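You operate a simulated robot arm through the tools that you are given. There is no shell and no other tool. Be economical: measure what you need, move in short steps, check, and stop when the job is done.

You are at the controls of a simulated two-armed robot. One attempt, no reset.

JOB
Put the M20 steel ring from the top of the grey bench on the low shelf of the packing table and the M10 steel ring on the back of the tank top. Open the bottom die drawer. Any order will do.

Only the result counts: the job must be done as asked and must still hold three seconds after the hand-in. Knocking over, shifting, dropping, spilling or breaking anything else fails it.

ROBOT AND FRAMES
Two 7-joint arms with fingered hands on one trunk, on a base that drives. Base frame: it is fixed to the floor where the robot stands at the start and does not move with it; the origin is under the middle of the robot, x ahead of it, y to its left, z up; the surface under the hand at the start is at about z = 88. Readings come in cm, rad, newtons and seconds.
The left shoulder is at the start at [4.6, 12.5, 115.1], the right one opposite. With the tool pointing down near the work surface each hand reaches from about 44 to 84 cm from the robot's upright axis, wherever it stands, measured 20 degrees to its own side. Places, roughly: back of the tank top [-230, 10, 90]; bottom die drawer [-930, -310, 20]; low shelf of the packing table [30, -470, 30]. Payload 4 kg a hand.
The TCP of each hand is the grasp point between the finger pads, 2.9 cm short of the fingertips. In the tool frame z runs along the fingers and y along their closing line. The gripper opens to 10 cm. The gripper's body begins 3.4 cm behind the TCP. The gripper is a hand of 5 fingers: y runs from the thumb to the fingers, the wrist lies at [-1.5, -10.5, -17.7] in the tool frame, and closing takes about 1.5 s.
Orientation is that of the tool frame in the base frame, as a unit quaternion [x, y, z, w]. With the fingers straight down and the wrist toward the robot, the tool's x, y and z point along [0, 1, 0], [1, 0, 0] and [0, 0, -1] of the base frame.

CONTROLS
- The arms move only by the tool drive_tool. It takes "left_increments", "right_increments" or both (then of equal length, played together; a hand with none holds still); each is a list that holds one entry, the list of rows, each a list of 6 numbers: the shift along the tool's x, y, z in units of 40 mm (1.0 is 40 mm), then the turn, a rotation vector about the tool's x, y, z in units of 8 degrees (1.0 is 8 degrees). In form: [[[x, y, z, rx, ry, rz], ...]]. A call has 1 to 10 rows; each row shifts and turns the commanded pose from where the row before left it, along the tool's axes as they then stand. "left_grip" and "right_grip" are, for a hand that has rows, the finger opening in cm, from 0 to 10, set as the call begins (left out, the last holds). A call with a number of a shift or a turn outside -1 to 1 is refused whole. A row lasts 0.2 s, in which the tool goes at most 5 cm and 0.15 rad; a call with a longer step from one row to the next is refused whole, and so is a gripper value outside its range. A pose out of reach is approached as far as the arm can. The call stops where the force on the tool passes 40 N (or 10 N more than at its start, if that is more) or the arm is blocked; 0.2 s more then pass. Each finger travels about 4.5 cm/s and halts on what it meets, pressing with about 25 N; the grip force reading is that of the motor and also rises with nothing between the fingers. The clock runs only during rows and for 0.2 s after the last one: add rows that do not move to give the fingers time. The reply holds the time, the measured pose of the TCP, the force on the tool along the base axes, the opening and the grip force, in the units named above and with some noise, with the torque about the TCP (base axes, N m) and any sound that the robot's microphone picked up.
- Cameras (640 x 400 px; columns grow to the right, rows downward): "scene" is now at [14.28, -1.49, 127.26]; the picture's right is [-0.18, -0.98, 0.00], its down [-0.62, 0.11, -0.77] and it looks along [0.76, -0.14, -0.63] (base axes); focal length 271 px, centre (320, 200). "left" rides on the left gripper at [-6.6, -8.6, -12.1] in its tool frame; the picture's right is [-0.76, -0.31, 0.58], its down [0.59, -0.70, 0.40] and it looks along [0.28, 0.64, 0.71] (tool axes); focal length 247 px, centre (320, 200). "right" rides on the right gripper at [6.6, -8.6, -12.1] in its tool frame; the picture's right is [-0.76, 0.31, -0.58], its down [-0.59, -0.70, 0.40] and it looks along [-0.28, 0.64, 0.71] (tool axes); focal length 247 px, centre (320, 200). There is no depth. A picture from a camera that has moved, and an enlarged one, comes with that camera's place and axes in the base frame and with its lens.
- snapshot(camera): a new picture of that camera. It takes no simulated time.
- slide_trunk(by): slides the trunk up (or, below 0, down) by that many cm; the arms and the scene camera ride with it, the base frame stays. It gives what a move gives, with no picture.
- drive_base(legs): drives the robot by 1 to 6 legs, each [ahead, turn to the left] in cm and rad, along the robot's own axes; the way and the turn of a leg run together, so that a leg with both is an arc; at most 150 cm and 3.142 rad a leg. The arms and the cameras ride along, it lands a little off, and it stops where it bumps. It gives what a move gives.
- finger_targets(index, middle, ring, little, thumb_bend, thumb_turn, hand): sets how far each is bent, from 0 (flat) to 100 (curled in); at 30 the hand is open as for a grip, at 70 the pads meet at the TCP. One left out holds its place. A second passes; each finger stops where it meets its share of the squeeze, and holds until it gets a number again. A gripper value or a shape takes the hand back. It gives what a move gives, with no picture; readings hold the bend of each and the force on index, middle, ring, little, thumb and palm. thumb_turn goes from beside the hand (0) to across from the fingers (100), as for a grip.
- preshape(shape, hand): the hand has 5 fingers and takes this shape, open, in about a second: jaw (thumb against the fingers, like two jaws); tri (thumb and two fingers); tip (a fingertip pinch); poke (one finger out to press); point (the index stretched); flat (the hand flat); cup (the hand cupped); fist (a fist). The gripper value then closes the fingers along that shape, each until it touches; the sizes above hold for jaw. It gives what a move gives, with no picture.
- aim_head(pan, tilt): turns the head with the scene camera to pan (to the left, within 1.396 rad either way) and tilt (down, from -0.506 to 1.204), counted from straight ahead of the robot. It gives what a move gives.
- inspect(camera, box): a new picture of the part [left, top, right, bottom] of that camera's present view, enlarged. It takes no simulated time.
- sign_off(): hands the job in; it is judged then, once.

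Go step by step. Nothing tells you exact positions but the pictures and the camera data: compare them with the known pose of the tool, close in by small moves and look again before you grip or let go. The budget is 165 turns and 122 pictures, counting those below and the enlarged ones. Unless the task says otherwise, let go and move clear before handing in.

The tools are called after ">>>" as name(argument=value, ...) on one line, values as JSON. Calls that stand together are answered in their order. drive_tool: Moves the arms, as the interface text tells. Its arguments: {"type":"object","properties":{"left_increments":{"type":"array","items":{"type":"array","items":{"type":"array","items":{"type":"number"}}}},"left_grip":{"type":"number"},"right_increments":{"type":"array","items":{"type":"array","items":{"type":"array","items":{"type":"number"}}}},"right_grip":{"type":"number"}},"required":[]} The other tools are called the same way: slide_trunk (by) slides the trunk up or down; preshape (shape, hand) gives the hand a shape; finger_targets (index, middle, ring, little, thumb_bend, thumb_turn, hand) moves the fingers one by one; drive_base (legs) drives the base; aim_head (pan, tilt) turns the head that bears the scene camera; snapshot (camera) takes a picture; inspect (camera, box) takes an enlarged picture of a part of a camera's view; sign_off () hands the job in.

At the start:

```text
time_s: 0.0
left_eef_pos: [54.1, 17.49, 108.14]
left_tool_rot: [0.708, 0.707, 0.0, 0.0]
left_ft_force: [-0.3, 0.0, 0.1]
left_wrist_torque: [-0.03, -0.02, -0.02]
left_gripper_width: 9.98
left_grip_force: 0.1
left_shape: jaw
left_bend: [30.0, 30.0, 30.0, 30.0, 30.0, 98.0]
left_finger forces: [0.0, 0.0, 0.0, 0.0, 0.1, 0.1]
right_eef_pos: [44.35, -27.36, 108.5]
right_tool_rot: [0.707, 0.708, -0.001, -0.001]
right_ft_force: [-0.5, 0.4, 0.8]
right_wrist_torque: [-0.01, -0.03, -0.03]
right_gripper_width: 9.97
right_grip_force: 0.1
right_shape: jaw
right_bend: [30.0, 30.0, 30.0, 30.0, 30.0, 98.0]
right_finger forces: [0.1, 0.0, 0.0, 0.1, 0.0, 0.0]
trunk travel left (down, up): [-35.0, 39.7]
robot x, y, heading: [0.23, -0.33, 0.001]
head pan, tilt: [-0.182, 0.688]
```

scene: 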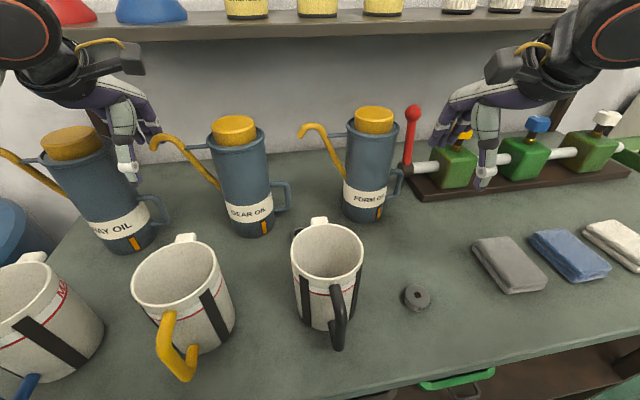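
right: 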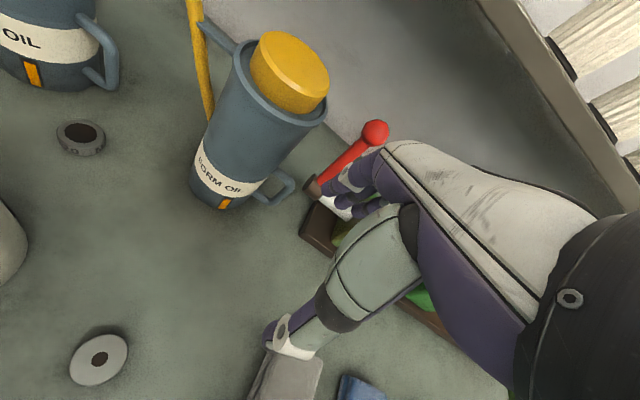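
left: 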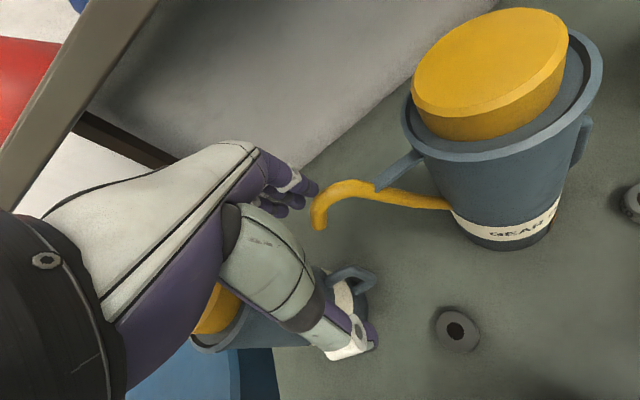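

I see a bench with mugs, oil cans and a few rings, some hidden behind mugs. I'll enlarge the views to tell the rings apart.

>>> inspect(camera="right", box=[0, 90, 240, 400])

>>> inspect(camera="left", box=[400, 150, 640, 400])

>>> inspect(camera="scene", box=[270, 200, 470, 360])

```text
1.29 times, centred on (120, 245) of right
camera zoom: at [35.59, -20.74, 120.51], right [0.31, -0.76, 0.58], down [-0.7, -0.59, -0.4], along [0.64, -0.28, -0.71], focal length 319 px, centre (578, 142)
```

zoom: 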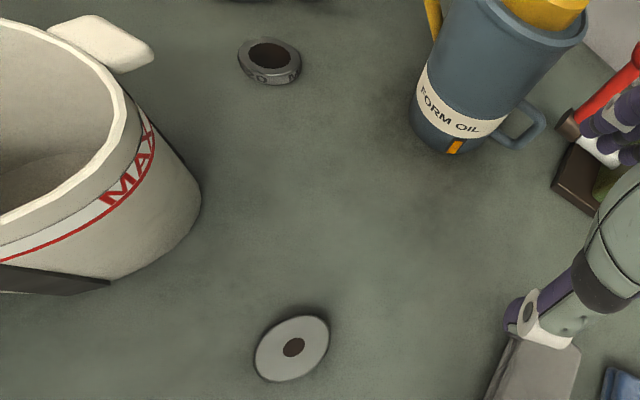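

```text
1.60 times, centred on (520, 275) of left
camera zoom: at [45.48, 10.92, 120.36], right [-0.31, -0.76, -0.58], down [-0.7, 0.59, -0.4], along [0.64, 0.28, -0.71], focal length 395 px, centre (0, 80)
```

zoom: 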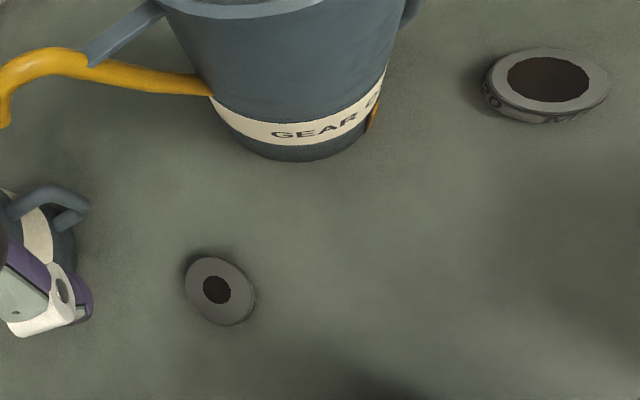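

```text
2.50 times, centred on (370, 280) of scene
camera zoom: at [14.28, -1.49, 127.26], right [-0.18, -0.98, 0.0], down [-0.62, 0.11, -0.77], along [0.76, -0.14, -0.63], focal length 677 px, centre (195, 0)
```

zoom: 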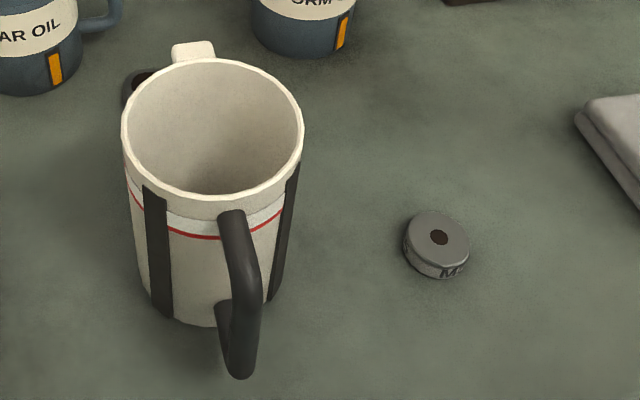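

Three rings are on the bench with labels on their rims. I'll zoom in to read them.

>>> inspect(camera="scene", box=[396, 277, 440, 317])

>>> inspect(camera="right", box=[50, 110, 115, 160])

>>> inspect(camera="left", box=[425, 295, 495, 360])

>>> inspect(camera="left", box=[570, 170, 640, 220])

```text
10.00 times, centred on (418, 297) of scene
camera zoom: at [14.28, -1.49, 127.26], right [-0.18, -0.98, 0.0], down [-0.62, 0.11, -0.77], along [0.76, -0.14, -0.63], focal length 2709 px, centre (-660, -770)
```

zoom: 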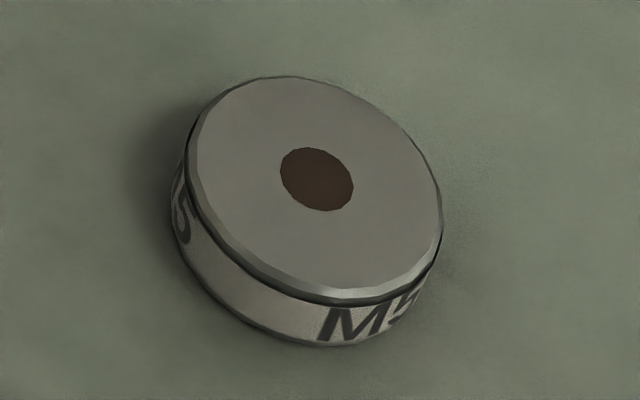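

```text
8.00 times, centred on (82, 135) of right
camera zoom: at [35.59, -20.74, 120.51], right [0.31, -0.76, 0.58], down [-0.7, -0.59, -0.4], along [0.64, -0.28, -0.71], focal length 1976 px, centre (2220, 720)
```

zoom: 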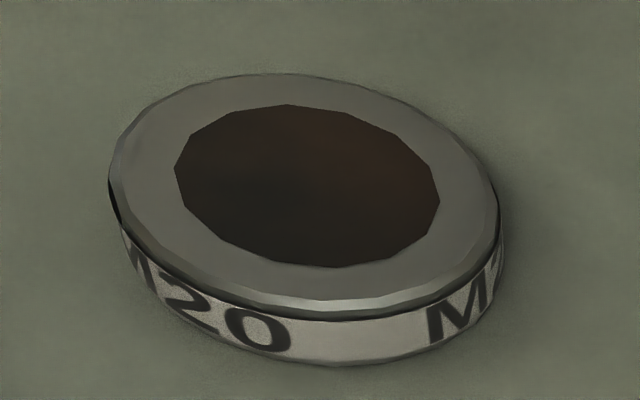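

```text
6.15 times, centred on (460, 328) of left
camera zoom: at [45.48, 10.92, 120.36], right [-0.31, -0.76, -0.58], down [-0.7, 0.59, -0.4], along [0.64, 0.28, -0.71], focal length 1520 px, centre (-542, -585)
```

zoom: 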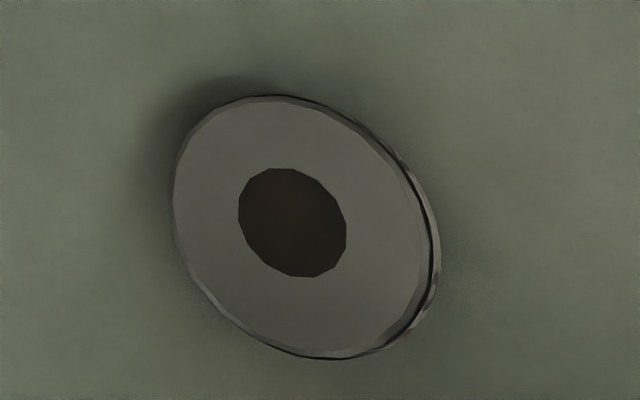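

```text
8.00 times, centred on (605, 195) of left
camera zoom: at [45.48, 10.92, 120.36], right [-0.31, -0.76, -0.58], down [-0.7, 0.59, -0.4], along [0.64, 0.28, -0.71], focal length 1976 px, centre (-1960, 240)
```

zoom: 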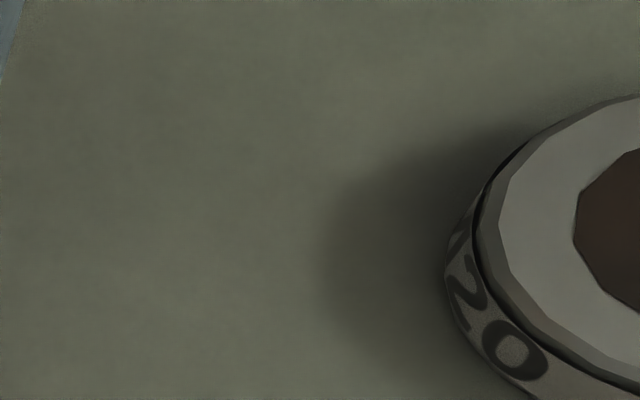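

The right-hand ring is M5, and the one in the middle at about [50,-4.2,89] is M20. The left ring at about [48,15] can't be read yet, so I'll pull the left hand back for a slanted view of its rim.

>>> drive_tool(left_increments=[[[0, 0, -0.5, 0, 0, 0], [0, -1, 0, 0, 0, 0], [0, -1, 0, 0, 0, 0], [0, -1, 0, 0, 0, 0], [0, 0, 0, 0, 0, 0]]])

>>> snapshot(camera="left")

>>> aim_head(pan=0.5, tilt=0.6)

>>> snapshot(camera="scene")

```text
time_s: 1.2
left_eef_pos: [42.07, 17.68, 110.12]
left_tool_rot: [0.707, 0.707, -0.001, 0.0]
left_ft_force: [-0.3, -1.1, -1.2]
left_wrist_torque: [-0.03, -0.02, 0.02]
left_gripper_width: 10.0
left_grip_force: 0.1
left_shape: jaw
left_bend: [30.0, 30.0, 30.0, 30.0, 30.0, 98.0]
left_finger forces: [0.1, 0.1, 0.0, 0.1, 0.0, 0.0]
right_eef_pos: [44.32, -27.23, 108.44]
right_tool_rot: [0.706, 0.708, -0.001, -0.001]
right_ft_force: [-0.5, -0.3, -0.4]
right_wrist_torque: [0.01, -0.05, 0.0]
right_gripper_width: 10.01
right_grip_force: 0.0
right_shape: jaw
right_bend: [30.0, 30.0, 30.0, 30.0, 30.0, 98.0]
right_finger forces: [0.0, 0.0, 0.0, 0.0, 0.1, 0.0]
trunk travel left (down, up): [-35.0, 39.7]
robot x, y, heading: [-0.19, 0.01, -0.001]
head pan, tilt: [-0.182, 0.688]
```

```text
111 pictures are left
camera left: at [33.44, 11.08, 122.32], right [-0.31, -0.76, -0.58], down [-0.7, 0.59, -0.4], along [0.64, 0.28, -0.71], focal length 247 px, centre (320, 200)
```

left: 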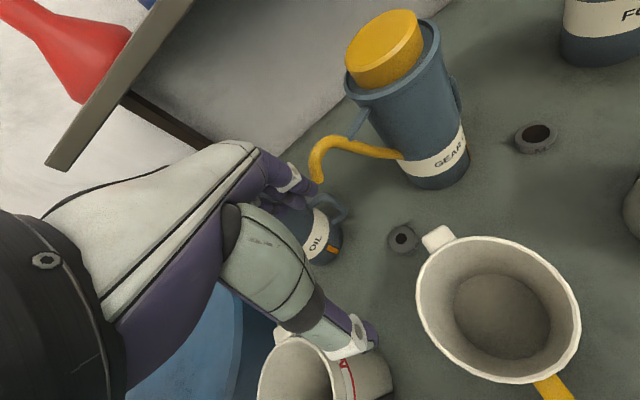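

```text
time_s: 2.2
left_eef_pos: [42.11, 17.7, 110.14]
left_tool_rot: [0.707, 0.707, 0.0, 0.0]
left_ft_force: [-0.2, 0.1, 0.1]
left_wrist_torque: [-0.01, -0.04, 0.02]
left_gripper_width: 10.0
left_grip_force: 0.0
left_shape: jaw
left_bend: [30.0, 30.0, 30.0, 30.0, 30.0, 98.0]
left_finger forces: [0.0, 0.0, 0.0, 0.0, 0.0, 0.1]
right_eef_pos: [44.34, -27.33, 108.44]
right_tool_rot: [0.707, 0.708, 0.0, 0.0]
right_ft_force: [1.2, -0.1, 0.3]
right_wrist_torque: [0.0, 0.03, 0.01]
right_gripper_width: 9.98
right_grip_force: 0.0
right_shape: jaw
right_bend: [30.0, 30.0, 30.0, 30.0, 30.0, 98.0]
right_finger forces: [0.1, 0.1, 0.0, 0.1, 0.0, 0.1]
trunk travel left (down, up): [-35.0, 39.7]
robot x, y, heading: [-0.01, 0.13, 0.0]
head pan, tilt: [0.499, 0.6]
```

```text
110 pictures are left
camera scene: at [13.64, 4.28, 128.01], right [0.48, -0.88, 0.0], down [-0.5, -0.27, -0.82], along [0.72, 0.39, -0.57], focal length 271 px, centre (320, 200)
```

scene: 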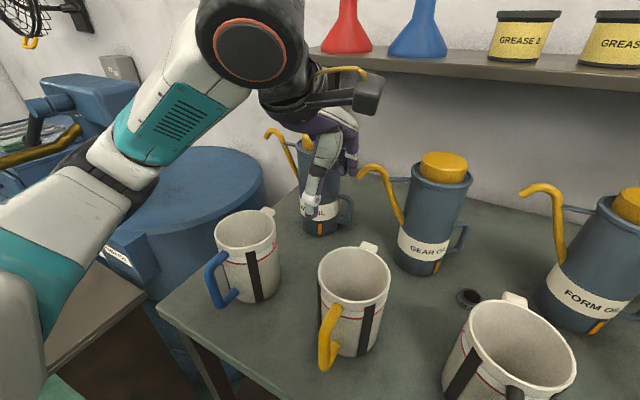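

>>> inspect(camera="left", box=[380, 215, 430, 262])

```text
8.51 times, centred on (405, 238) of left
camera zoom: at [33.44, 11.08, 122.34], right [-0.31, -0.76, -0.58], down [-0.7, 0.59, -0.4], along [0.64, 0.28, -0.71], focal length 2102 px, centre (-403, -128)
```

zoom: 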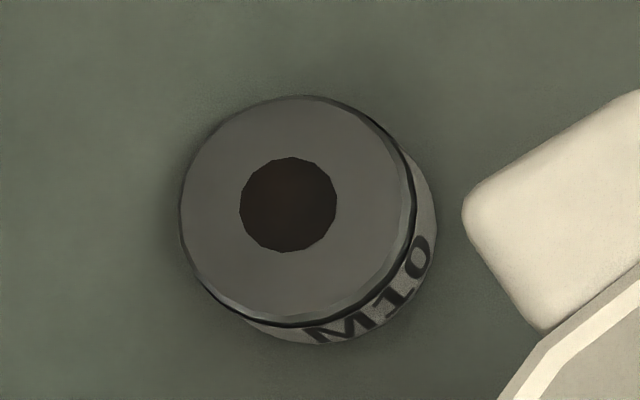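

The left ring reads M10, at about [47.9,15.1,89]. To keep the wrist over the gap between the two left mugs, I'll yaw the left hand about -28° above it and look again.

>>> drive_tool(left_increments=[[[-0.33, 0.74, 0, 0, 0, 0.9], [-0.33, 0.74, 0, 0, 0, 0.9], [0, 0, 0, 0, 0, 0.9], [0, 0, 0, 0, 0, 0.8], [0, 0, 0, 0, 0, 0]]], left_grip=8)

>>> snapshot(camera="left")

>>> snapshot(camera="scene")

```text
time_s: 3.5
left_eef_pos: [47.88, 14.62, 110.39]
left_tool_rot: [0.858, 0.514, 0.0, 0.0]
left_ft_force: [0.4, 0.1, 0.5]
left_wrist_torque: [0.01, 0.0, 0.01]
left_gripper_width: 8.03
left_grip_force: 0.0
left_shape: jaw
left_bend: [37.0, 33.0, 25.0, 37.0, 30.0, 99.0]
left_finger forces: [0.1, 0.0, 0.1, 0.1, 0.0, 0.0]
right_eef_pos: [44.33, -27.32, 108.47]
right_tool_rot: [0.707, 0.707, -0.001, -0.001]
right_ft_force: [-0.2, 0.4, 0.2]
right_wrist_torque: [0.01, 0.0, -0.03]
right_gripper_width: 10.02
right_grip_force: 0.1
right_shape: jaw
right_bend: [30.0, 30.0, 30.0, 30.0, 30.0, 98.0]
right_finger forces: [0.1, 0.1, 0.0, 0.0, 0.0, 0.1]
trunk travel left (down, up): [-35.0, 39.7]
robot x, y, heading: [-0.05, 0.06, -0.003]
head pan, tilt: [0.499, 0.6]
```

```text
108 pictures are left
camera left: at [37.18, 12.76, 122.47], right [-0.63, -0.52, -0.58], down [-0.34, 0.85, -0.4], along [0.7, -0.05, -0.71], focal length 247 px, centre (320, 200)
```

left: 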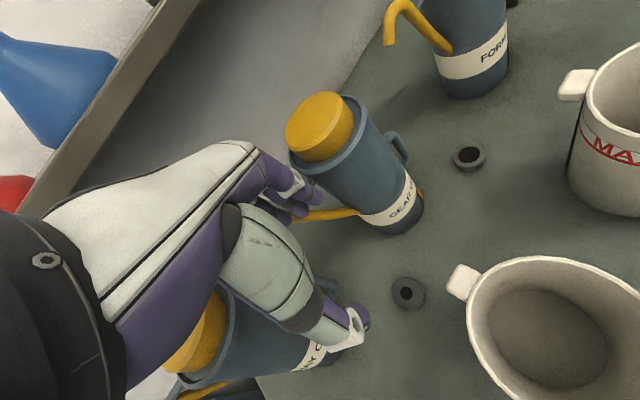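

```text
107 pictures are left
camera scene: at [13.63, 4.29, 128.02], right [0.48, -0.88, 0.0], down [-0.5, -0.27, -0.82], along [0.72, 0.4, -0.57], focal length 271 px, centre (320, 200)
```

scene: 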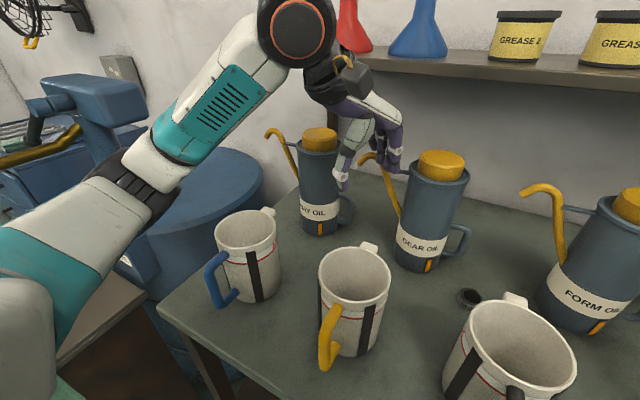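

The M10 ring is at about [47.75,15.25] and the way down is clear of the cans and mugs. I'll go down most of the way and look.

>>> drive_tool(left_increments=[[[0.13, -0.09, 0.6, 0, 0, 0], [0, 0, 0.8, 0, 0, 0], [0, 0, 0.8, 0, 0, 0], [0, 0, 0.8, 0, 0, 0], [0, 0, 0.7, 0, 0, 0], [0, 0, 0, 0, 0, 0]]], left_grip=7.5)

>>> snapshot(camera="left")

>>> snapshot(camera="scene")

```text
time_s: 4.8
left_eef_pos: [47.39, 15.18, 95.53]
left_tool_rot: [0.857, 0.516, -0.001, 0.0]
left_ft_force: [-0.3, -0.2, -0.7]
left_wrist_torque: [0.02, 0.0, 0.0]
left_gripper_width: 7.53
left_grip_force: 0.0
left_shape: jaw
left_bend: [39.0, 34.0, 25.0, 39.0, 30.0, 99.0]
left_finger forces: [0.1, 0.0, 0.1, 0.1, 0.1, 0.0]
right_eef_pos: [44.25, -27.25, 108.56]
right_tool_rot: [0.707, 0.708, -0.001, 0.0]
right_ft_force: [0.9, -0.4, -0.3]
right_wrist_torque: [0.01, -0.01, 0.0]
right_gripper_width: 9.99
right_grip_force: 0.1
right_shape: jaw
right_bend: [30.0, 30.0, 30.0, 30.0, 30.0, 98.0]
right_finger forces: [0.0, 0.0, 0.1, 0.0, 0.0, 0.0]
trunk travel left (down, up): [-35.0, 39.7]
robot x, y, heading: [0.18, -0.04, 0.004]
head pan, tilt: [0.499, 0.6]
```

```text
106 pictures are left
camera left: at [36.73, 13.29, 107.66], right [-0.63, -0.52, -0.58], down [-0.34, 0.85, -0.4], along [0.7, -0.05, -0.71], focal length 247 px, centre (320, 200)
```

left: 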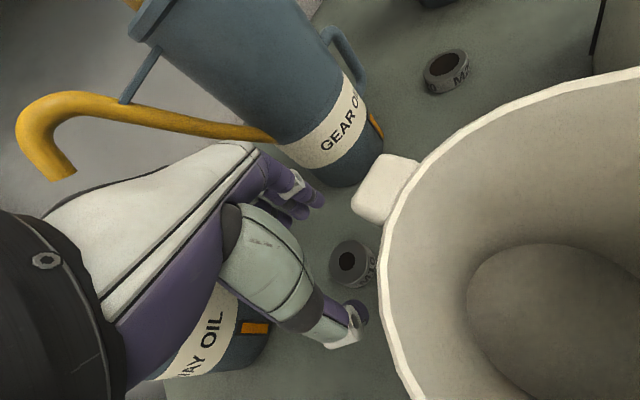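

```text
105 pictures are left
camera scene: at [13.63, 4.28, 128.02], right [0.48, -0.88, 0.0], down [-0.5, -0.27, -0.82], along [0.72, 0.4, -0.57], focal length 271 px, centre (320, 200)
```

scene: 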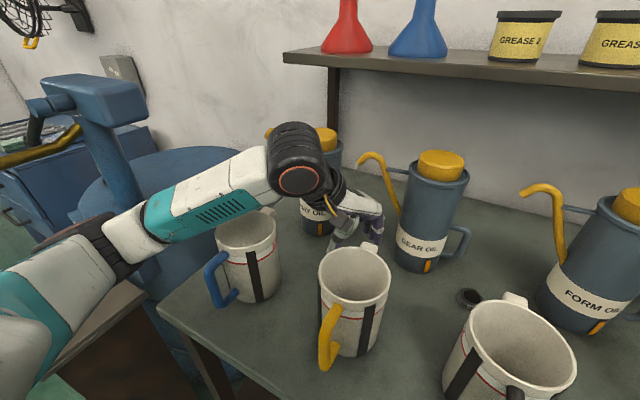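

The hand is just above the M10 ring, but the forearm passes close over the left mug. I'll check that gap.

>>> inspect(camera="scene", box=[190, 120, 410, 300])

>>> inspect(camera="left", box=[240, 140, 420, 360])

```text
2.22 times, centred on (300, 210) of scene
camera zoom: at [13.63, 4.28, 128.02], right [0.48, -0.88, 0.0], down [-0.5, -0.27, -0.82], along [0.72, 0.4, -0.57], focal length 602 px, centre (364, 178)
```

zoom: 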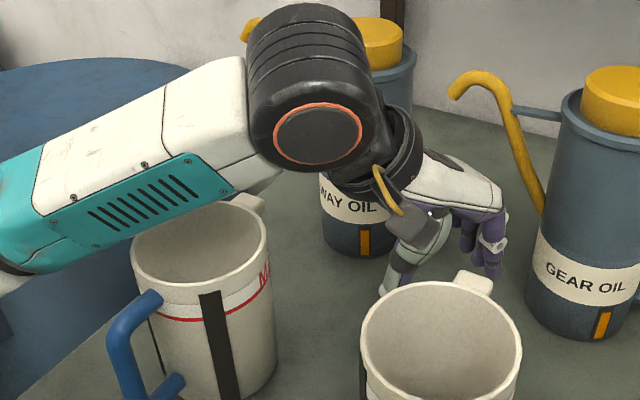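

```text
1.82 times, centred on (330, 250) of left
camera zoom: at [36.73, 13.29, 107.66], right [-0.63, -0.52, -0.58], down [-0.34, 0.85, -0.4], along [0.7, -0.05, -0.71], focal length 449 px, centre (302, 109)
```

zoom: 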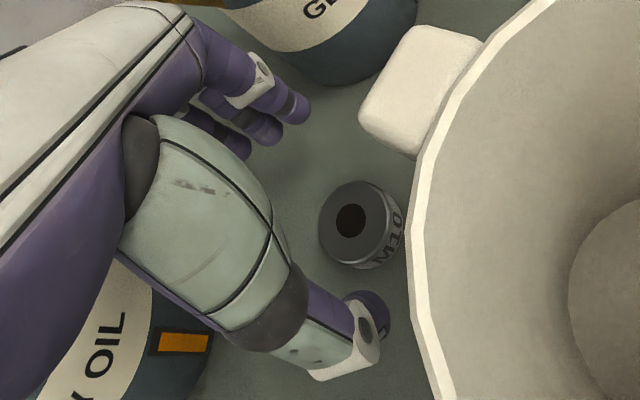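

The forearm would come within about 1 cm of the mug rim at the final height. I'll raise the trunk 16 cm so the elbow rides higher, then come down again with the arm.

>>> slide_trunk(by=16)

>>> drive_tool(left_increments=[[[0.05, 0.07, 0.8, 0, 0, 0], [0, 0, 0.8, 0, 0, 0], [0, 0, 0.8, 0, 0, 0], [0, 0, 0.8, 0, 0, 0], [0, 0, 0.8, 0, 0, 0], [0, 0, 0, 0, 0, 0]]])

>>> snapshot(camera="scene")

>>> snapshot(camera="left")

```text
time_s: 6.7
left_eef_pos: [47.82, 15.27, 111.25]
left_tool_rot: [0.858, 0.514, -0.001, -0.001]
left_ft_force: [0.0, 0.9, 0.1]
left_wrist_torque: [-0.02, 0.02, -0.01]
left_gripper_width: 7.51
left_grip_force: 0.0
left_shape: jaw
left_bend: [39.0, 34.0, 25.0, 39.0, 30.0, 99.0]
left_finger forces: [0.1, 0.0, 0.0, 0.0, 0.1, 0.1]
right_eef_pos: [44.27, -27.3, 124.5]
right_tool_rot: [0.706, 0.708, 0.0, 0.0]
right_ft_force: [0.1, -0.8, -0.3]
right_wrist_torque: [0.0, 0.02, 0.01]
right_gripper_width: 9.97
right_grip_force: 0.0
right_shape: jaw
right_bend: [30.0, 30.0, 30.0, 30.0, 30.0, 98.0]
right_finger forces: [0.0, 0.0, 0.0, 0.0, 0.0, 0.0]
trunk travel left (down, up): [-51.0, 23.7]
robot x, y, heading: [0.17, -0.06, 0.005]
head pan, tilt: [0.499, 0.6]
```

```text
time_s: 8.1
left_eef_pos: [48.01, 15.04, 95.18]
left_tool_rot: [0.857, 0.515, 0.0, -0.001]
left_ft_force: [-0.5, -0.5, 0.4]
left_wrist_torque: [0.0, -0.02, -0.02]
left_gripper_width: 7.51
left_grip_force: 0.1
left_shape: jaw
left_bend: [39.0, 34.0, 25.0, 39.0, 30.0, 99.0]
left_finger forces: [0.0, 0.1, 0.0, 0.1, 0.0, 0.1]
right_eef_pos: [44.3, -27.24, 124.51]
right_tool_rot: [0.707, 0.708, 0.0, -0.001]
right_ft_force: [-0.3, -0.4, -0.1]
right_wrist_torque: [0.01, 0.0, -0.04]
right_gripper_width: 9.97
right_grip_force: 0.0
right_shape: jaw
right_bend: [30.0, 30.0, 30.0, 30.0, 30.0, 98.0]
right_finger forces: [0.0, 0.1, 0.0, 0.0, 0.1, 0.1]
trunk travel left (down, up): [-51.0, 23.7]
robot x, y, heading: [0.12, -0.18, 0.004]
head pan, tilt: [0.499, 0.6]
```

```text
102 pictures are left
camera scene: at [11.2, 4.28, 144.22], right [0.48, -0.88, 0.0], down [-0.5, -0.27, -0.82], along [0.72, 0.4, -0.57], focal length 271 px, centre (320, 200)
```

scene: 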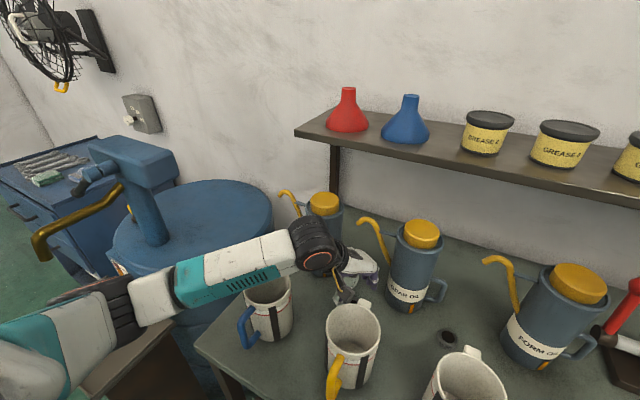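

```text
101 pictures are left
camera left: at [37.34, 13.16, 107.37], right [-0.63, -0.52, -0.58], down [-0.34, 0.85, -0.4], along [0.7, -0.05, -0.71], focal length 247 px, centre (320, 200)
```

left: 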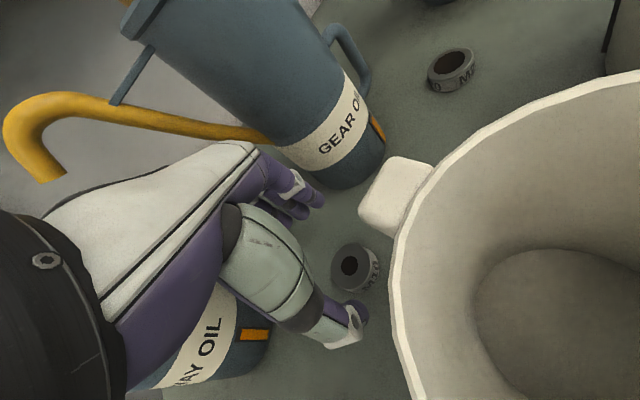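

The elbow is higher now and the ring at [47.7,15.15] is well under the TCP. I'll descend the last 3.6 cm.

>>> drive_tool(left_increments=[[[0, -0.06, 0.5, 0, 0, 0], [0, 0, 0.4, 0, 0, 0], [0, 0, 0, 0, 0, 0]]])

>>> snapshot(camera="left")

>>> inspect(camera="scene", box=[200, 200, 400, 380])

```text
time_s: 8.9
left_eef_pos: [47.89, 15.28, 91.78]
left_tool_rot: [0.857, 0.515, 0.0, 0.0]
left_ft_force: [0.1, -0.1, -0.2]
left_wrist_torque: [-0.03, 0.01, -0.01]
left_gripper_width: 7.53
left_grip_force: 0.1
left_shape: jaw
left_bend: [39.0, 34.0, 25.0, 39.0, 30.0, 99.0]
left_finger forces: [0.0, 0.0, 0.1, 0.1, 0.0, 0.0]
right_eef_pos: [44.29, -27.16, 124.39]
right_tool_rot: [0.707, 0.708, -0.001, 0.0]
right_ft_force: [-0.9, 0.0, -0.7]
right_wrist_torque: [0.01, 0.0, 0.0]
right_gripper_width: 9.97
right_grip_force: 0.2
right_shape: jaw
right_bend: [30.0, 30.0, 30.0, 30.0, 30.0, 98.0]
right_finger forces: [0.0, 0.0, 0.1, 0.0, 0.1, 0.1]
trunk travel left (down, up): [-51.0, 23.7]
robot x, y, heading: [0.06, -0.05, 0.0]
head pan, tilt: [0.499, 0.6]
```

```text
100 pictures are left
camera left: at [37.16, 13.42, 103.83], right [-0.63, -0.52, -0.58], down [-0.34, 0.85, -0.4], along [0.7, -0.05, -0.71], focal length 247 px, centre (320, 200)
```

left: 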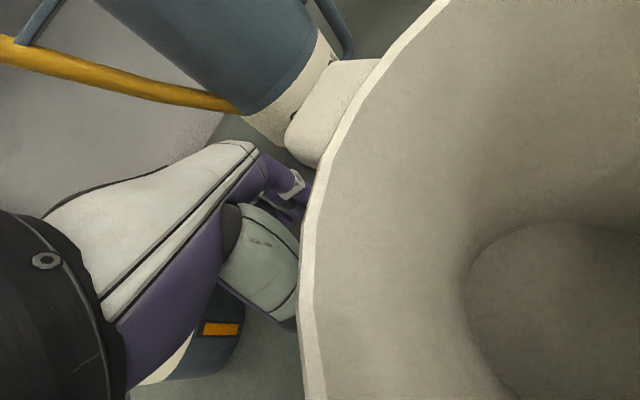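

```text
2.22 times, centred on (300, 290) of scene
camera zoom: at [11.19, 4.29, 144.22], right [0.48, -0.88, 0.0], down [-0.5, -0.27, -0.82], along [0.72, 0.4, -0.57], focal length 602 px, centre (364, 0)
```

zoom: 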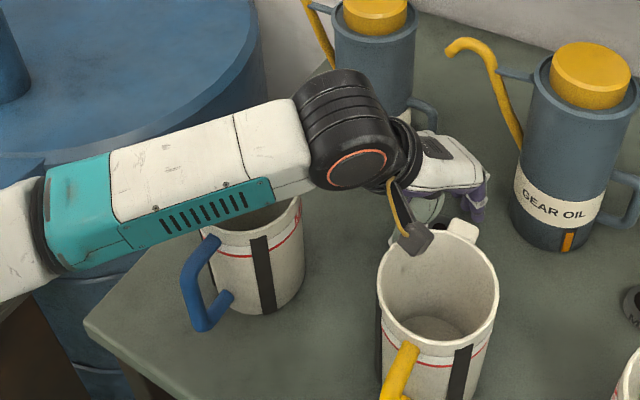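

The camera block sits just above the mug but nothing touches. I'll drop another 0.5 cm and close on the ring.

>>> drive_tool(left_increments=[[[0, 0, 0.13, 0, 0, 0], [0, 0, 0, 0, 0, 0]]])

>>> drive_tool(left_increments=[[[0, 0, 0, 0, 0, 0], [0, 0, 0, 0, 0, 0], [0, 0, 0, 0, 0, 0], [0, 0, 0, 0, 0, 0], [0, 0, 0, 0, 0, 0], [0, 0, 0, 0, 0, 0], [0, 0, 0, 0, 0, 0]]], left_grip=0)

>>> snapshot(camera="left")

```text
time_s: 9.5
left_eef_pos: [47.85, 15.32, 91.12]
left_tool_rot: [0.857, 0.515, -0.001, -0.001]
left_ft_force: [0.2, 0.6, 0.0]
left_wrist_torque: [0.01, 0.04, 0.0]
left_gripper_width: 7.52
left_grip_force: 0.0
left_shape: jaw
left_bend: [39.0, 34.0, 25.0, 39.0, 30.0, 99.0]
left_finger forces: [0.1, 0.1, 0.0, 0.1, 0.1, 0.1]
right_eef_pos: [44.22, -27.34, 124.62]
right_tool_rot: [0.707, 0.707, -0.001, -0.001]
right_ft_force: [0.2, 0.4, 0.4]
right_wrist_torque: [0.03, 0.0, -0.02]
right_gripper_width: 9.97
right_grip_force: 0.0
right_shape: jaw
right_bend: [30.0, 30.0, 30.0, 30.0, 30.0, 98.0]
right_finger forces: [0.0, 0.0, 0.0, 0.0, 0.1, 0.0]
trunk travel left (down, up): [-51.0, 23.7]
robot x, y, heading: [-0.44, 0.11, 0.002]
head pan, tilt: [0.499, 0.6]
```

```text
time_s: 11.1
left_eef_pos: [47.92, 15.17, 91.14]
left_tool_rot: [0.857, 0.516, 0.0, 0.0]
left_ft_force: [0.0, -0.6, -0.5]
left_wrist_torque: [-0.01, 0.02, -0.02]
left_gripper_width: 3.07
left_grip_force: 25.4
left_shape: jaw
left_bend: [49.0, 51.0, 73.0, 56.0, 44.0, 100.0]
left_finger forces: [12.2, 8.2, 0.1, 0.0, 21.4, 0.1]
right_eef_pos: [44.34, -27.3, 124.54]
right_tool_rot: [0.706, 0.708, 0.0, 0.0]
right_ft_force: [-0.2, 0.2, -0.3]
right_wrist_torque: [0.02, 0.03, -0.01]
right_gripper_width: 9.96
right_grip_force: 0.0
right_shape: jaw
right_bend: [30.0, 30.0, 30.0, 30.0, 30.0, 98.0]
right_finger forces: [0.1, 0.0, 0.1, 0.0, 0.0, 0.1]
trunk travel left (down, up): [-51.0, 23.7]
robot x, y, heading: [-0.25, 0.0, -0.002]
head pan, tilt: [0.499, 0.6]
```

```text
98 pictures are left
camera left: at [37.14, 13.43, 103.35], right [-0.63, -0.52, -0.58], down [-0.34, 0.85, -0.4], along [0.7, -0.05, -0.71], focal length 247 px, centre (320, 200)
```

left: 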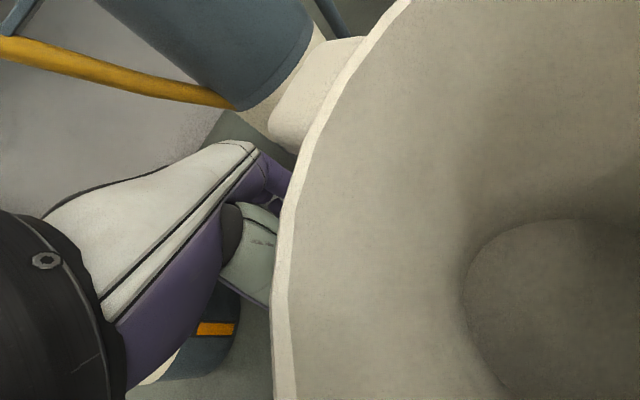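

The fingers halted at 3.07 cm with force on the thumb, index and middle finger, so the ring is gripped. I'll lift straight up.

>>> drive_tool(left_increments=[[[0, 0, -0.4, 0, 0, 0], [0, 0, -0.8, 0, 0, 0], [0, 0, -0.9, 0, 0, 0], [0, 0, -0.9, 0, 0, 0], [0, 0, -0.9, 0, 0, 0], [0, 0, -0.6, 0, 0, 0], [0, 0, 0, 0, 0, 0]]])

>>> snapshot(camera="left")

>>> snapshot(camera="scene")

```text
time_s: 12.7
left_eef_pos: [47.97, 15.55, 109.34]
left_tool_rot: [0.858, 0.514, -0.001, 0.0]
left_ft_force: [0.2, -0.9, -1.0]
left_wrist_torque: [0.0, -0.01, -0.01]
left_gripper_width: 3.04
left_grip_force: 25.3
left_shape: jaw
left_bend: [49.0, 51.0, 73.0, 56.0, 44.0, 100.0]
left_finger forces: [12.3, 8.3, 0.1, 0.0, 21.4, 0.0]
right_eef_pos: [44.4, -27.3, 124.62]
right_tool_rot: [0.706, 0.708, -0.001, -0.001]
right_ft_force: [0.8, -0.1, -0.5]
right_wrist_torque: [-0.01, 0.01, -0.04]
right_gripper_width: 10.01
right_grip_force: 0.0
right_shape: jaw
right_bend: [30.0, 30.0, 30.0, 30.0, 30.0, 98.0]
right_finger forces: [0.1, 0.1, 0.0, 0.0, 0.0, 0.1]
trunk travel left (down, up): [-51.0, 23.7]
robot x, y, heading: [0.14, 0.03, 0.001]
head pan, tilt: [0.499, 0.6]
```

```text
97 pictures are left
camera left: at [37.29, 13.58, 121.59], right [-0.63, -0.52, -0.58], down [-0.34, 0.85, -0.4], along [0.7, -0.05, -0.71], focal length 247 px, centre (320, 200)
```

left: 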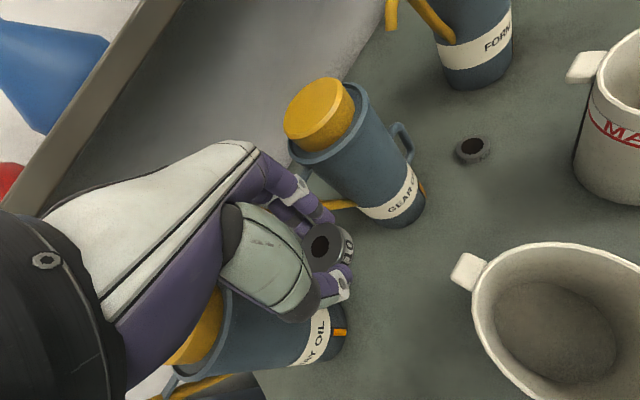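

```text
96 pictures are left
camera scene: at [11.21, 4.3, 144.21], right [0.48, -0.88, 0.0], down [-0.5, -0.27, -0.82], along [0.72, 0.4, -0.57], focal length 271 px, centre (320, 200)
```

scene: 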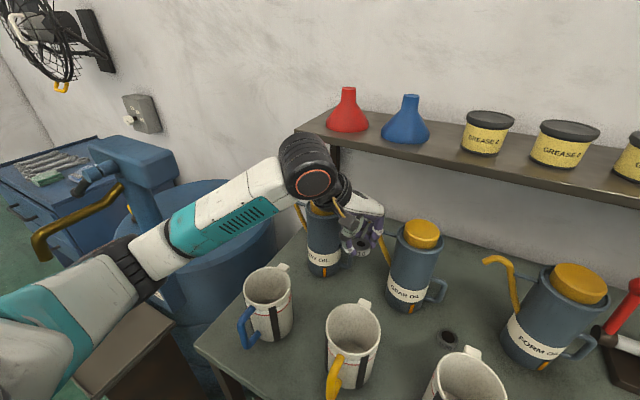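

The M10 ring is held flat and secure. Next I'll lift the left hand a bit and yaw the right hand about 75° in place, ready for the M20 ring at [49.9,-4.1].

>>> drive_tool(left_increments=[[[0, 0, -0.7, 0, 0, 0], [0, 0, -0.7, 0, 0, 0], [0, 0, -0.7, 0, 0, 0], [0, -0.7, 0, 0, 0, 0], [0, -0.7, 0, 0, 0, 0], [0, 0, 0, 0, 0, 0], [0, 0, 0, 0, 0, 0], [0, 0, 0, 0, 0, 0], [0, 0, 0, 0, 0, 0], [0, 0, 0, 0, 0, 0]]], right_increments=[[[0, 0, 0, 0, 0, -0.94], [0, 0, 0, 0, 0, -0.94], [0, 0, 0, 0, 0, -0.94], [0, 0, 0, 0, 0, -0.94], [0, 0, 0, 0, 0, -0.94], [0, 0, 0, 0, 0, -0.94], [0, 0, 0, 0, 0, -0.94], [0, 0, 0, 0, 0, -0.94], [0, 0, 0, 0, 0, -0.94], [0, 0, 0, 0, 0, -0.94]]], right_grip=9)

>>> aim_head(pan=-0.2, tilt=0.7)

>>> snapshot(camera="scene")

>>> snapshot(camera="right")

```text
time_s: 14.9
left_eef_pos: [43.09, 17.81, 117.6]
left_tool_rot: [0.857, 0.515, 0.0, 0.0]
left_ft_force: [0.0, -1.2, -1.6]
left_wrist_torque: [0.0, 0.05, -0.01]
left_gripper_width: 3.02
left_grip_force: 24.6
left_shape: jaw
left_bend: [49.0, 51.0, 73.0, 56.0, 44.0, 100.0]
left_finger forces: [12.3, 8.5, 0.0, 0.0, 21.2, 0.0]
right_eef_pos: [44.31, -27.31, 124.41]
right_tool_rot: [0.127, 0.992, 0.0, 0.0]
right_ft_force: [0.5, -0.8, -0.1]
right_wrist_torque: [-0.01, -0.01, -0.01]
right_gripper_width: 9.03
right_grip_force: 0.1
right_shape: jaw
right_bend: [34.0, 31.0, 26.0, 33.0, 30.0, 98.0]
right_finger forces: [0.0, 0.1, 0.1, 0.0, 0.0, 0.0]
trunk travel left (down, up): [-51.0, 23.7]
robot x, y, heading: [-0.08, 0.02, 0.003]
head pan, tilt: [0.499, 0.6]
```

```text
time_s: 15.9
left_eef_pos: [43.16, 18.01, 117.65]
left_tool_rot: [0.857, 0.515, 0.0, 0.0]
left_ft_force: [0.9, 0.3, -0.8]
left_wrist_torque: [0.0, 0.03, 0.01]
left_gripper_width: 3.04
left_grip_force: 25.1
left_shape: jaw
left_bend: [49.0, 51.0, 73.0, 56.0, 44.0, 100.0]
left_finger forces: [12.3, 8.5, 0.1, 0.0, 21.2, 0.1]
right_eef_pos: [44.31, -27.36, 124.54]
right_tool_rot: [0.129, 0.992, 0.0, -0.001]
right_ft_force: [0.6, 0.3, 0.7]
right_wrist_torque: [0.03, 0.02, -0.01]
right_gripper_width: 9.04
right_grip_force: 0.1
right_shape: jaw
right_bend: [34.0, 31.0, 26.0, 33.0, 30.0, 98.0]
right_finger forces: [0.0, 0.0, 0.1, 0.1, 0.1, 0.0]
trunk travel left (down, up): [-51.0, 23.7]
robot x, y, heading: [-0.16, -0.3, 0.003]
head pan, tilt: [-0.201, 0.7]
```

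```text
95 pictures are left
camera scene: at [11.77, -1.63, 143.35], right [-0.2, -0.98, 0.0], down [-0.63, 0.13, -0.76], along [0.75, -0.15, -0.64], focal length 271 px, centre (320, 200)
```

scene: 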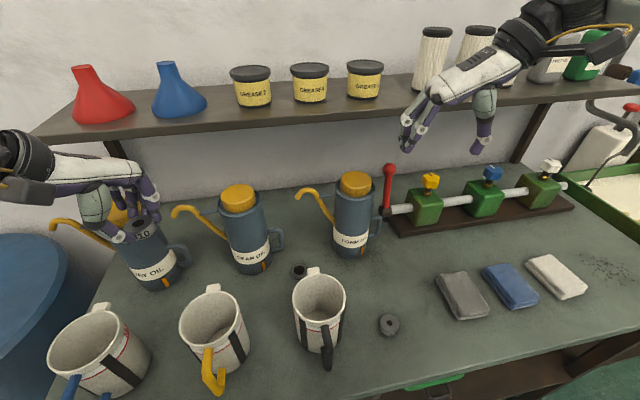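

```text
94 pictures are left
camera right: at [35.65, -33.94, 136.51], right [0.81, 0.1, 0.58], down [0.39, -0.83, -0.4], along [0.44, 0.55, -0.71], focal length 247 px, centre (320, 200)
```

right: 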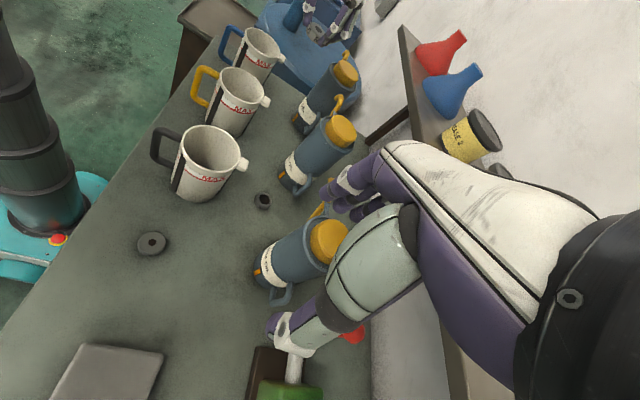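

The M20 ring shows at about [49.8,-4.3]. I'll carry the right hand over it, keeping on the near side of the form-oil can.

>>> drive_tool(right_increments=[[[0.02, 0.85, 0, 0, 0, 0], [0.02, 0.85, 0, 0, 0, 0], [0.02, 0.85, 0, 0, 0, 0], [0.02, 0.85, 0.2, 0, 0, 0], [0.02, 0.85, 0.4, 0, 0, 0], [0.02, 0.85, 0.6, 0, 0, 0], [0.02, 0.85, 0.8, 0, 0, 0], [0, 0, 0, 0, 0, 0]]])

>>> snapshot(camera="scene")

>>> snapshot(camera="right")

```text
time_s: 17.8
left_eef_pos: [43.07, 17.92, 117.7]
left_tool_rot: [0.857, 0.515, 0.0, 0.001]
left_ft_force: [0.1, 0.1, -1.4]
left_wrist_torque: [0.06, 0.02, -0.02]
left_gripper_width: 3.03
left_grip_force: 25.4
left_shape: jaw
left_bend: [49.0, 51.0, 73.0, 56.0, 44.0, 100.0]
left_finger forces: [12.4, 8.5, 0.0, 0.1, 21.2, 0.0]
right_eef_pos: [49.77, -3.98, 116.59]
right_tool_rot: [0.128, 0.992, 0.001, 0.0]
right_ft_force: [0.4, -0.7, 0.0]
right_wrist_torque: [0.0, 0.0, -0.01]
right_gripper_width: 9.01
right_grip_force: 0.1
right_shape: jaw
right_bend: [34.0, 31.0, 26.0, 33.0, 30.0, 98.0]
right_finger forces: [0.0, 0.0, 0.0, 0.0, 0.0, 0.0]
trunk travel left (down, up): [-51.0, 23.7]
robot x, y, heading: [0.16, -0.26, -0.002]
head pan, tilt: [-0.201, 0.7]
```

```text
93 pictures are left
camera scene: at [11.7, -1.7, 143.36], right [-0.2, -0.98, 0.0], down [-0.63, 0.13, -0.77], along [0.75, -0.15, -0.64], focal length 271 px, centre (320, 200)
```

scene: 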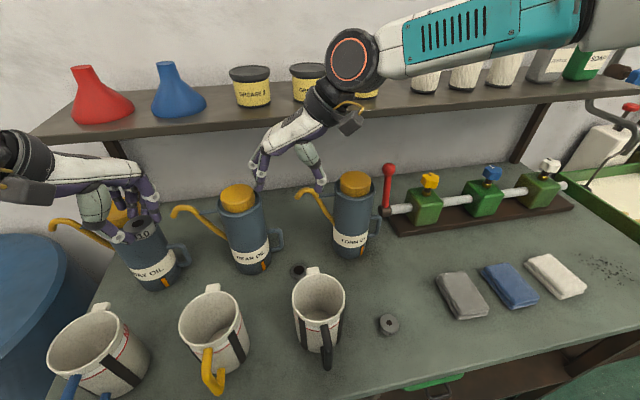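

```text
92 pictures are left
camera right: at [41.08, -10.55, 128.47], right [0.81, 0.1, 0.58], down [0.39, -0.83, -0.4], along [0.44, 0.55, -0.71], focal length 247 px, centre (320, 200)
```

right: 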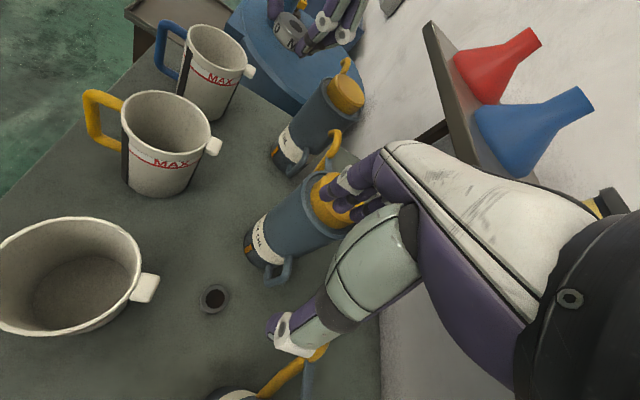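

The M20 ring is right under the TCP at [49.8,-4.2]. I'll descend most of the way.

>>> drive_tool(right_increments=[[[0, 0, 0.9, 0, 0, 0], [0.01, -0.05, 0.9, 0, 0, 0], [0, 0, 0.9, 0, 0, 0], [0, 0, 0.9, 0, 0, 0], [0, 0, 0.9, 0, 0, 0], [0, 0, 0.9, 0, 0, 0], [0, 0, 0, 0, 0, 0]]], right_grip=8.5)

>>> snapshot(camera="scene")

>>> snapshot(camera="right")

```text
time_s: 19.4
left_eef_pos: [43.13, 18.1, 117.63]
left_tool_rot: [0.857, 0.515, 0.0, 0.0]
left_ft_force: [-0.2, -0.1, -0.9]
left_wrist_torque: [0.01, 0.0, -0.03]
left_gripper_width: 3.03
left_grip_force: 24.4
left_shape: jaw
left_bend: [49.0, 51.0, 73.0, 56.0, 44.0, 100.0]
left_finger forces: [12.3, 8.5, 0.0, 0.0, 21.1, 0.1]
right_eef_pos: [46.12, -9.34, 99.82]
right_tool_rot: [0.129, 0.992, -0.001, 0.0]
right_ft_force: [-0.5, -1.1, -0.4]
right_wrist_torque: [-0.01, 0.0, 0.0]
right_gripper_width: 8.53
right_grip_force: 0.0
right_shape: jaw
right_bend: [35.0, 32.0, 25.0, 35.0, 30.0, 98.0]
right_finger forces: [0.0, 0.0, 0.0, 0.1, 0.0, 0.0]
right hand out of reach, approached as far as the arm can: row 3, 4, 5, 6
trunk travel left (down, up): [-51.0, 23.7]
robot x, y, heading: [-0.4, -0.26, -0.001]
head pan, tilt: [-0.201, 0.7]
```

```text
91 pictures are left
camera scene: at [11.78, -1.6, 143.35], right [-0.2, -0.98, 0.0], down [-0.63, 0.13, -0.76], along [0.75, -0.15, -0.64], focal length 271 px, centre (320, 200)
```

scene: 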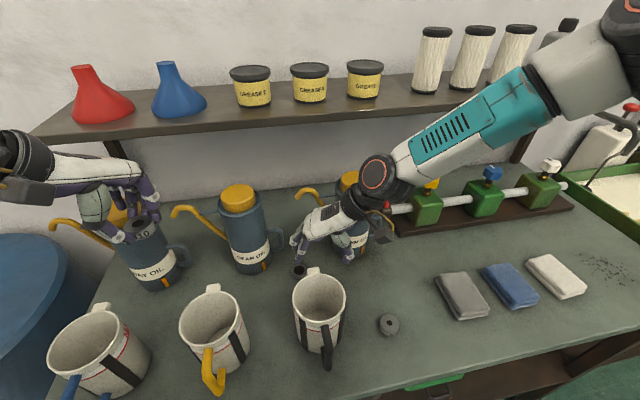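

```text
90 pictures are left
camera right: at [37.33, -15.71, 111.78], right [0.81, 0.1, 0.58], down [0.39, -0.83, -0.4], along [0.44, 0.55, -0.71], focal length 247 px, centre (320, 200)
```

right: 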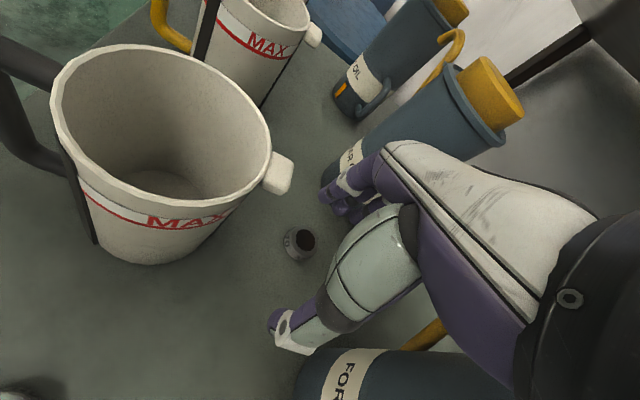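

The right arm ran out of reach before getting down, with no contact. I'll go back up, raise the left hand with its ring, then lower the trunk so the right arm reaches better.

>>> drive_tool(right_increments=[[[0, 0, -0.9, 0, 0, 0], [0, 0, -0.9, 0, 0, 0], [0, 0, -0.9, 0, 0, 0], [0, 0, -0.9, 0, 0, 0], [0, 0, -0.9, 0, 0, 0], [0, 0, -0.9, 0, 0, 0], [0, 0, 0, 0, 0, 0]]], left_increments=[[[0, 0, -0.5, 0, 0, 0], [0, 0, -0.5, 0, 0, 0], [0, 0, -0.5, 0, 0, 0], [0, 0, -0.5, 0, 0, 0], [0, -0.6, -0.5, 0, 0, 0], [0, -0.6, 0, 0, 0, 0], [0, 0, 0, 0, 0, 0]]])

```text
time_s: 20.9
left_eef_pos: [38.86, 20.15, 127.75]
left_tool_rot: [0.858, 0.514, -0.001, -0.001]
left_ft_force: [0.0, -0.4, -1.0]
left_wrist_torque: [0.02, 0.01, -0.01]
left_gripper_width: 3.01
left_grip_force: 24.8
left_shape: jaw
left_bend: [49.0, 51.0, 73.0, 56.0, 45.0, 100.0]
left_finger forces: [12.3, 8.6, 0.0, 0.0, 21.1, 0.0]
right_eef_pos: [46.15, -9.03, 121.69]
right_tool_rot: [0.129, 0.992, 0.001, -0.001]
right_ft_force: [0.8, 0.5, 0.6]
right_wrist_torque: [0.01, 0.04, 0.01]
right_gripper_width: 8.53
right_grip_force: 0.1
right_shape: jaw
right_bend: [35.0, 32.0, 25.0, 35.0, 30.0, 98.0]
right_finger forces: [0.0, 0.0, 0.1, 0.1, 0.1, 0.0]
trunk travel left (down, up): [-51.0, 23.7]
robot x, y, heading: [0.12, 0.38, -0.003]
head pan, tilt: [-0.201, 0.7]
```

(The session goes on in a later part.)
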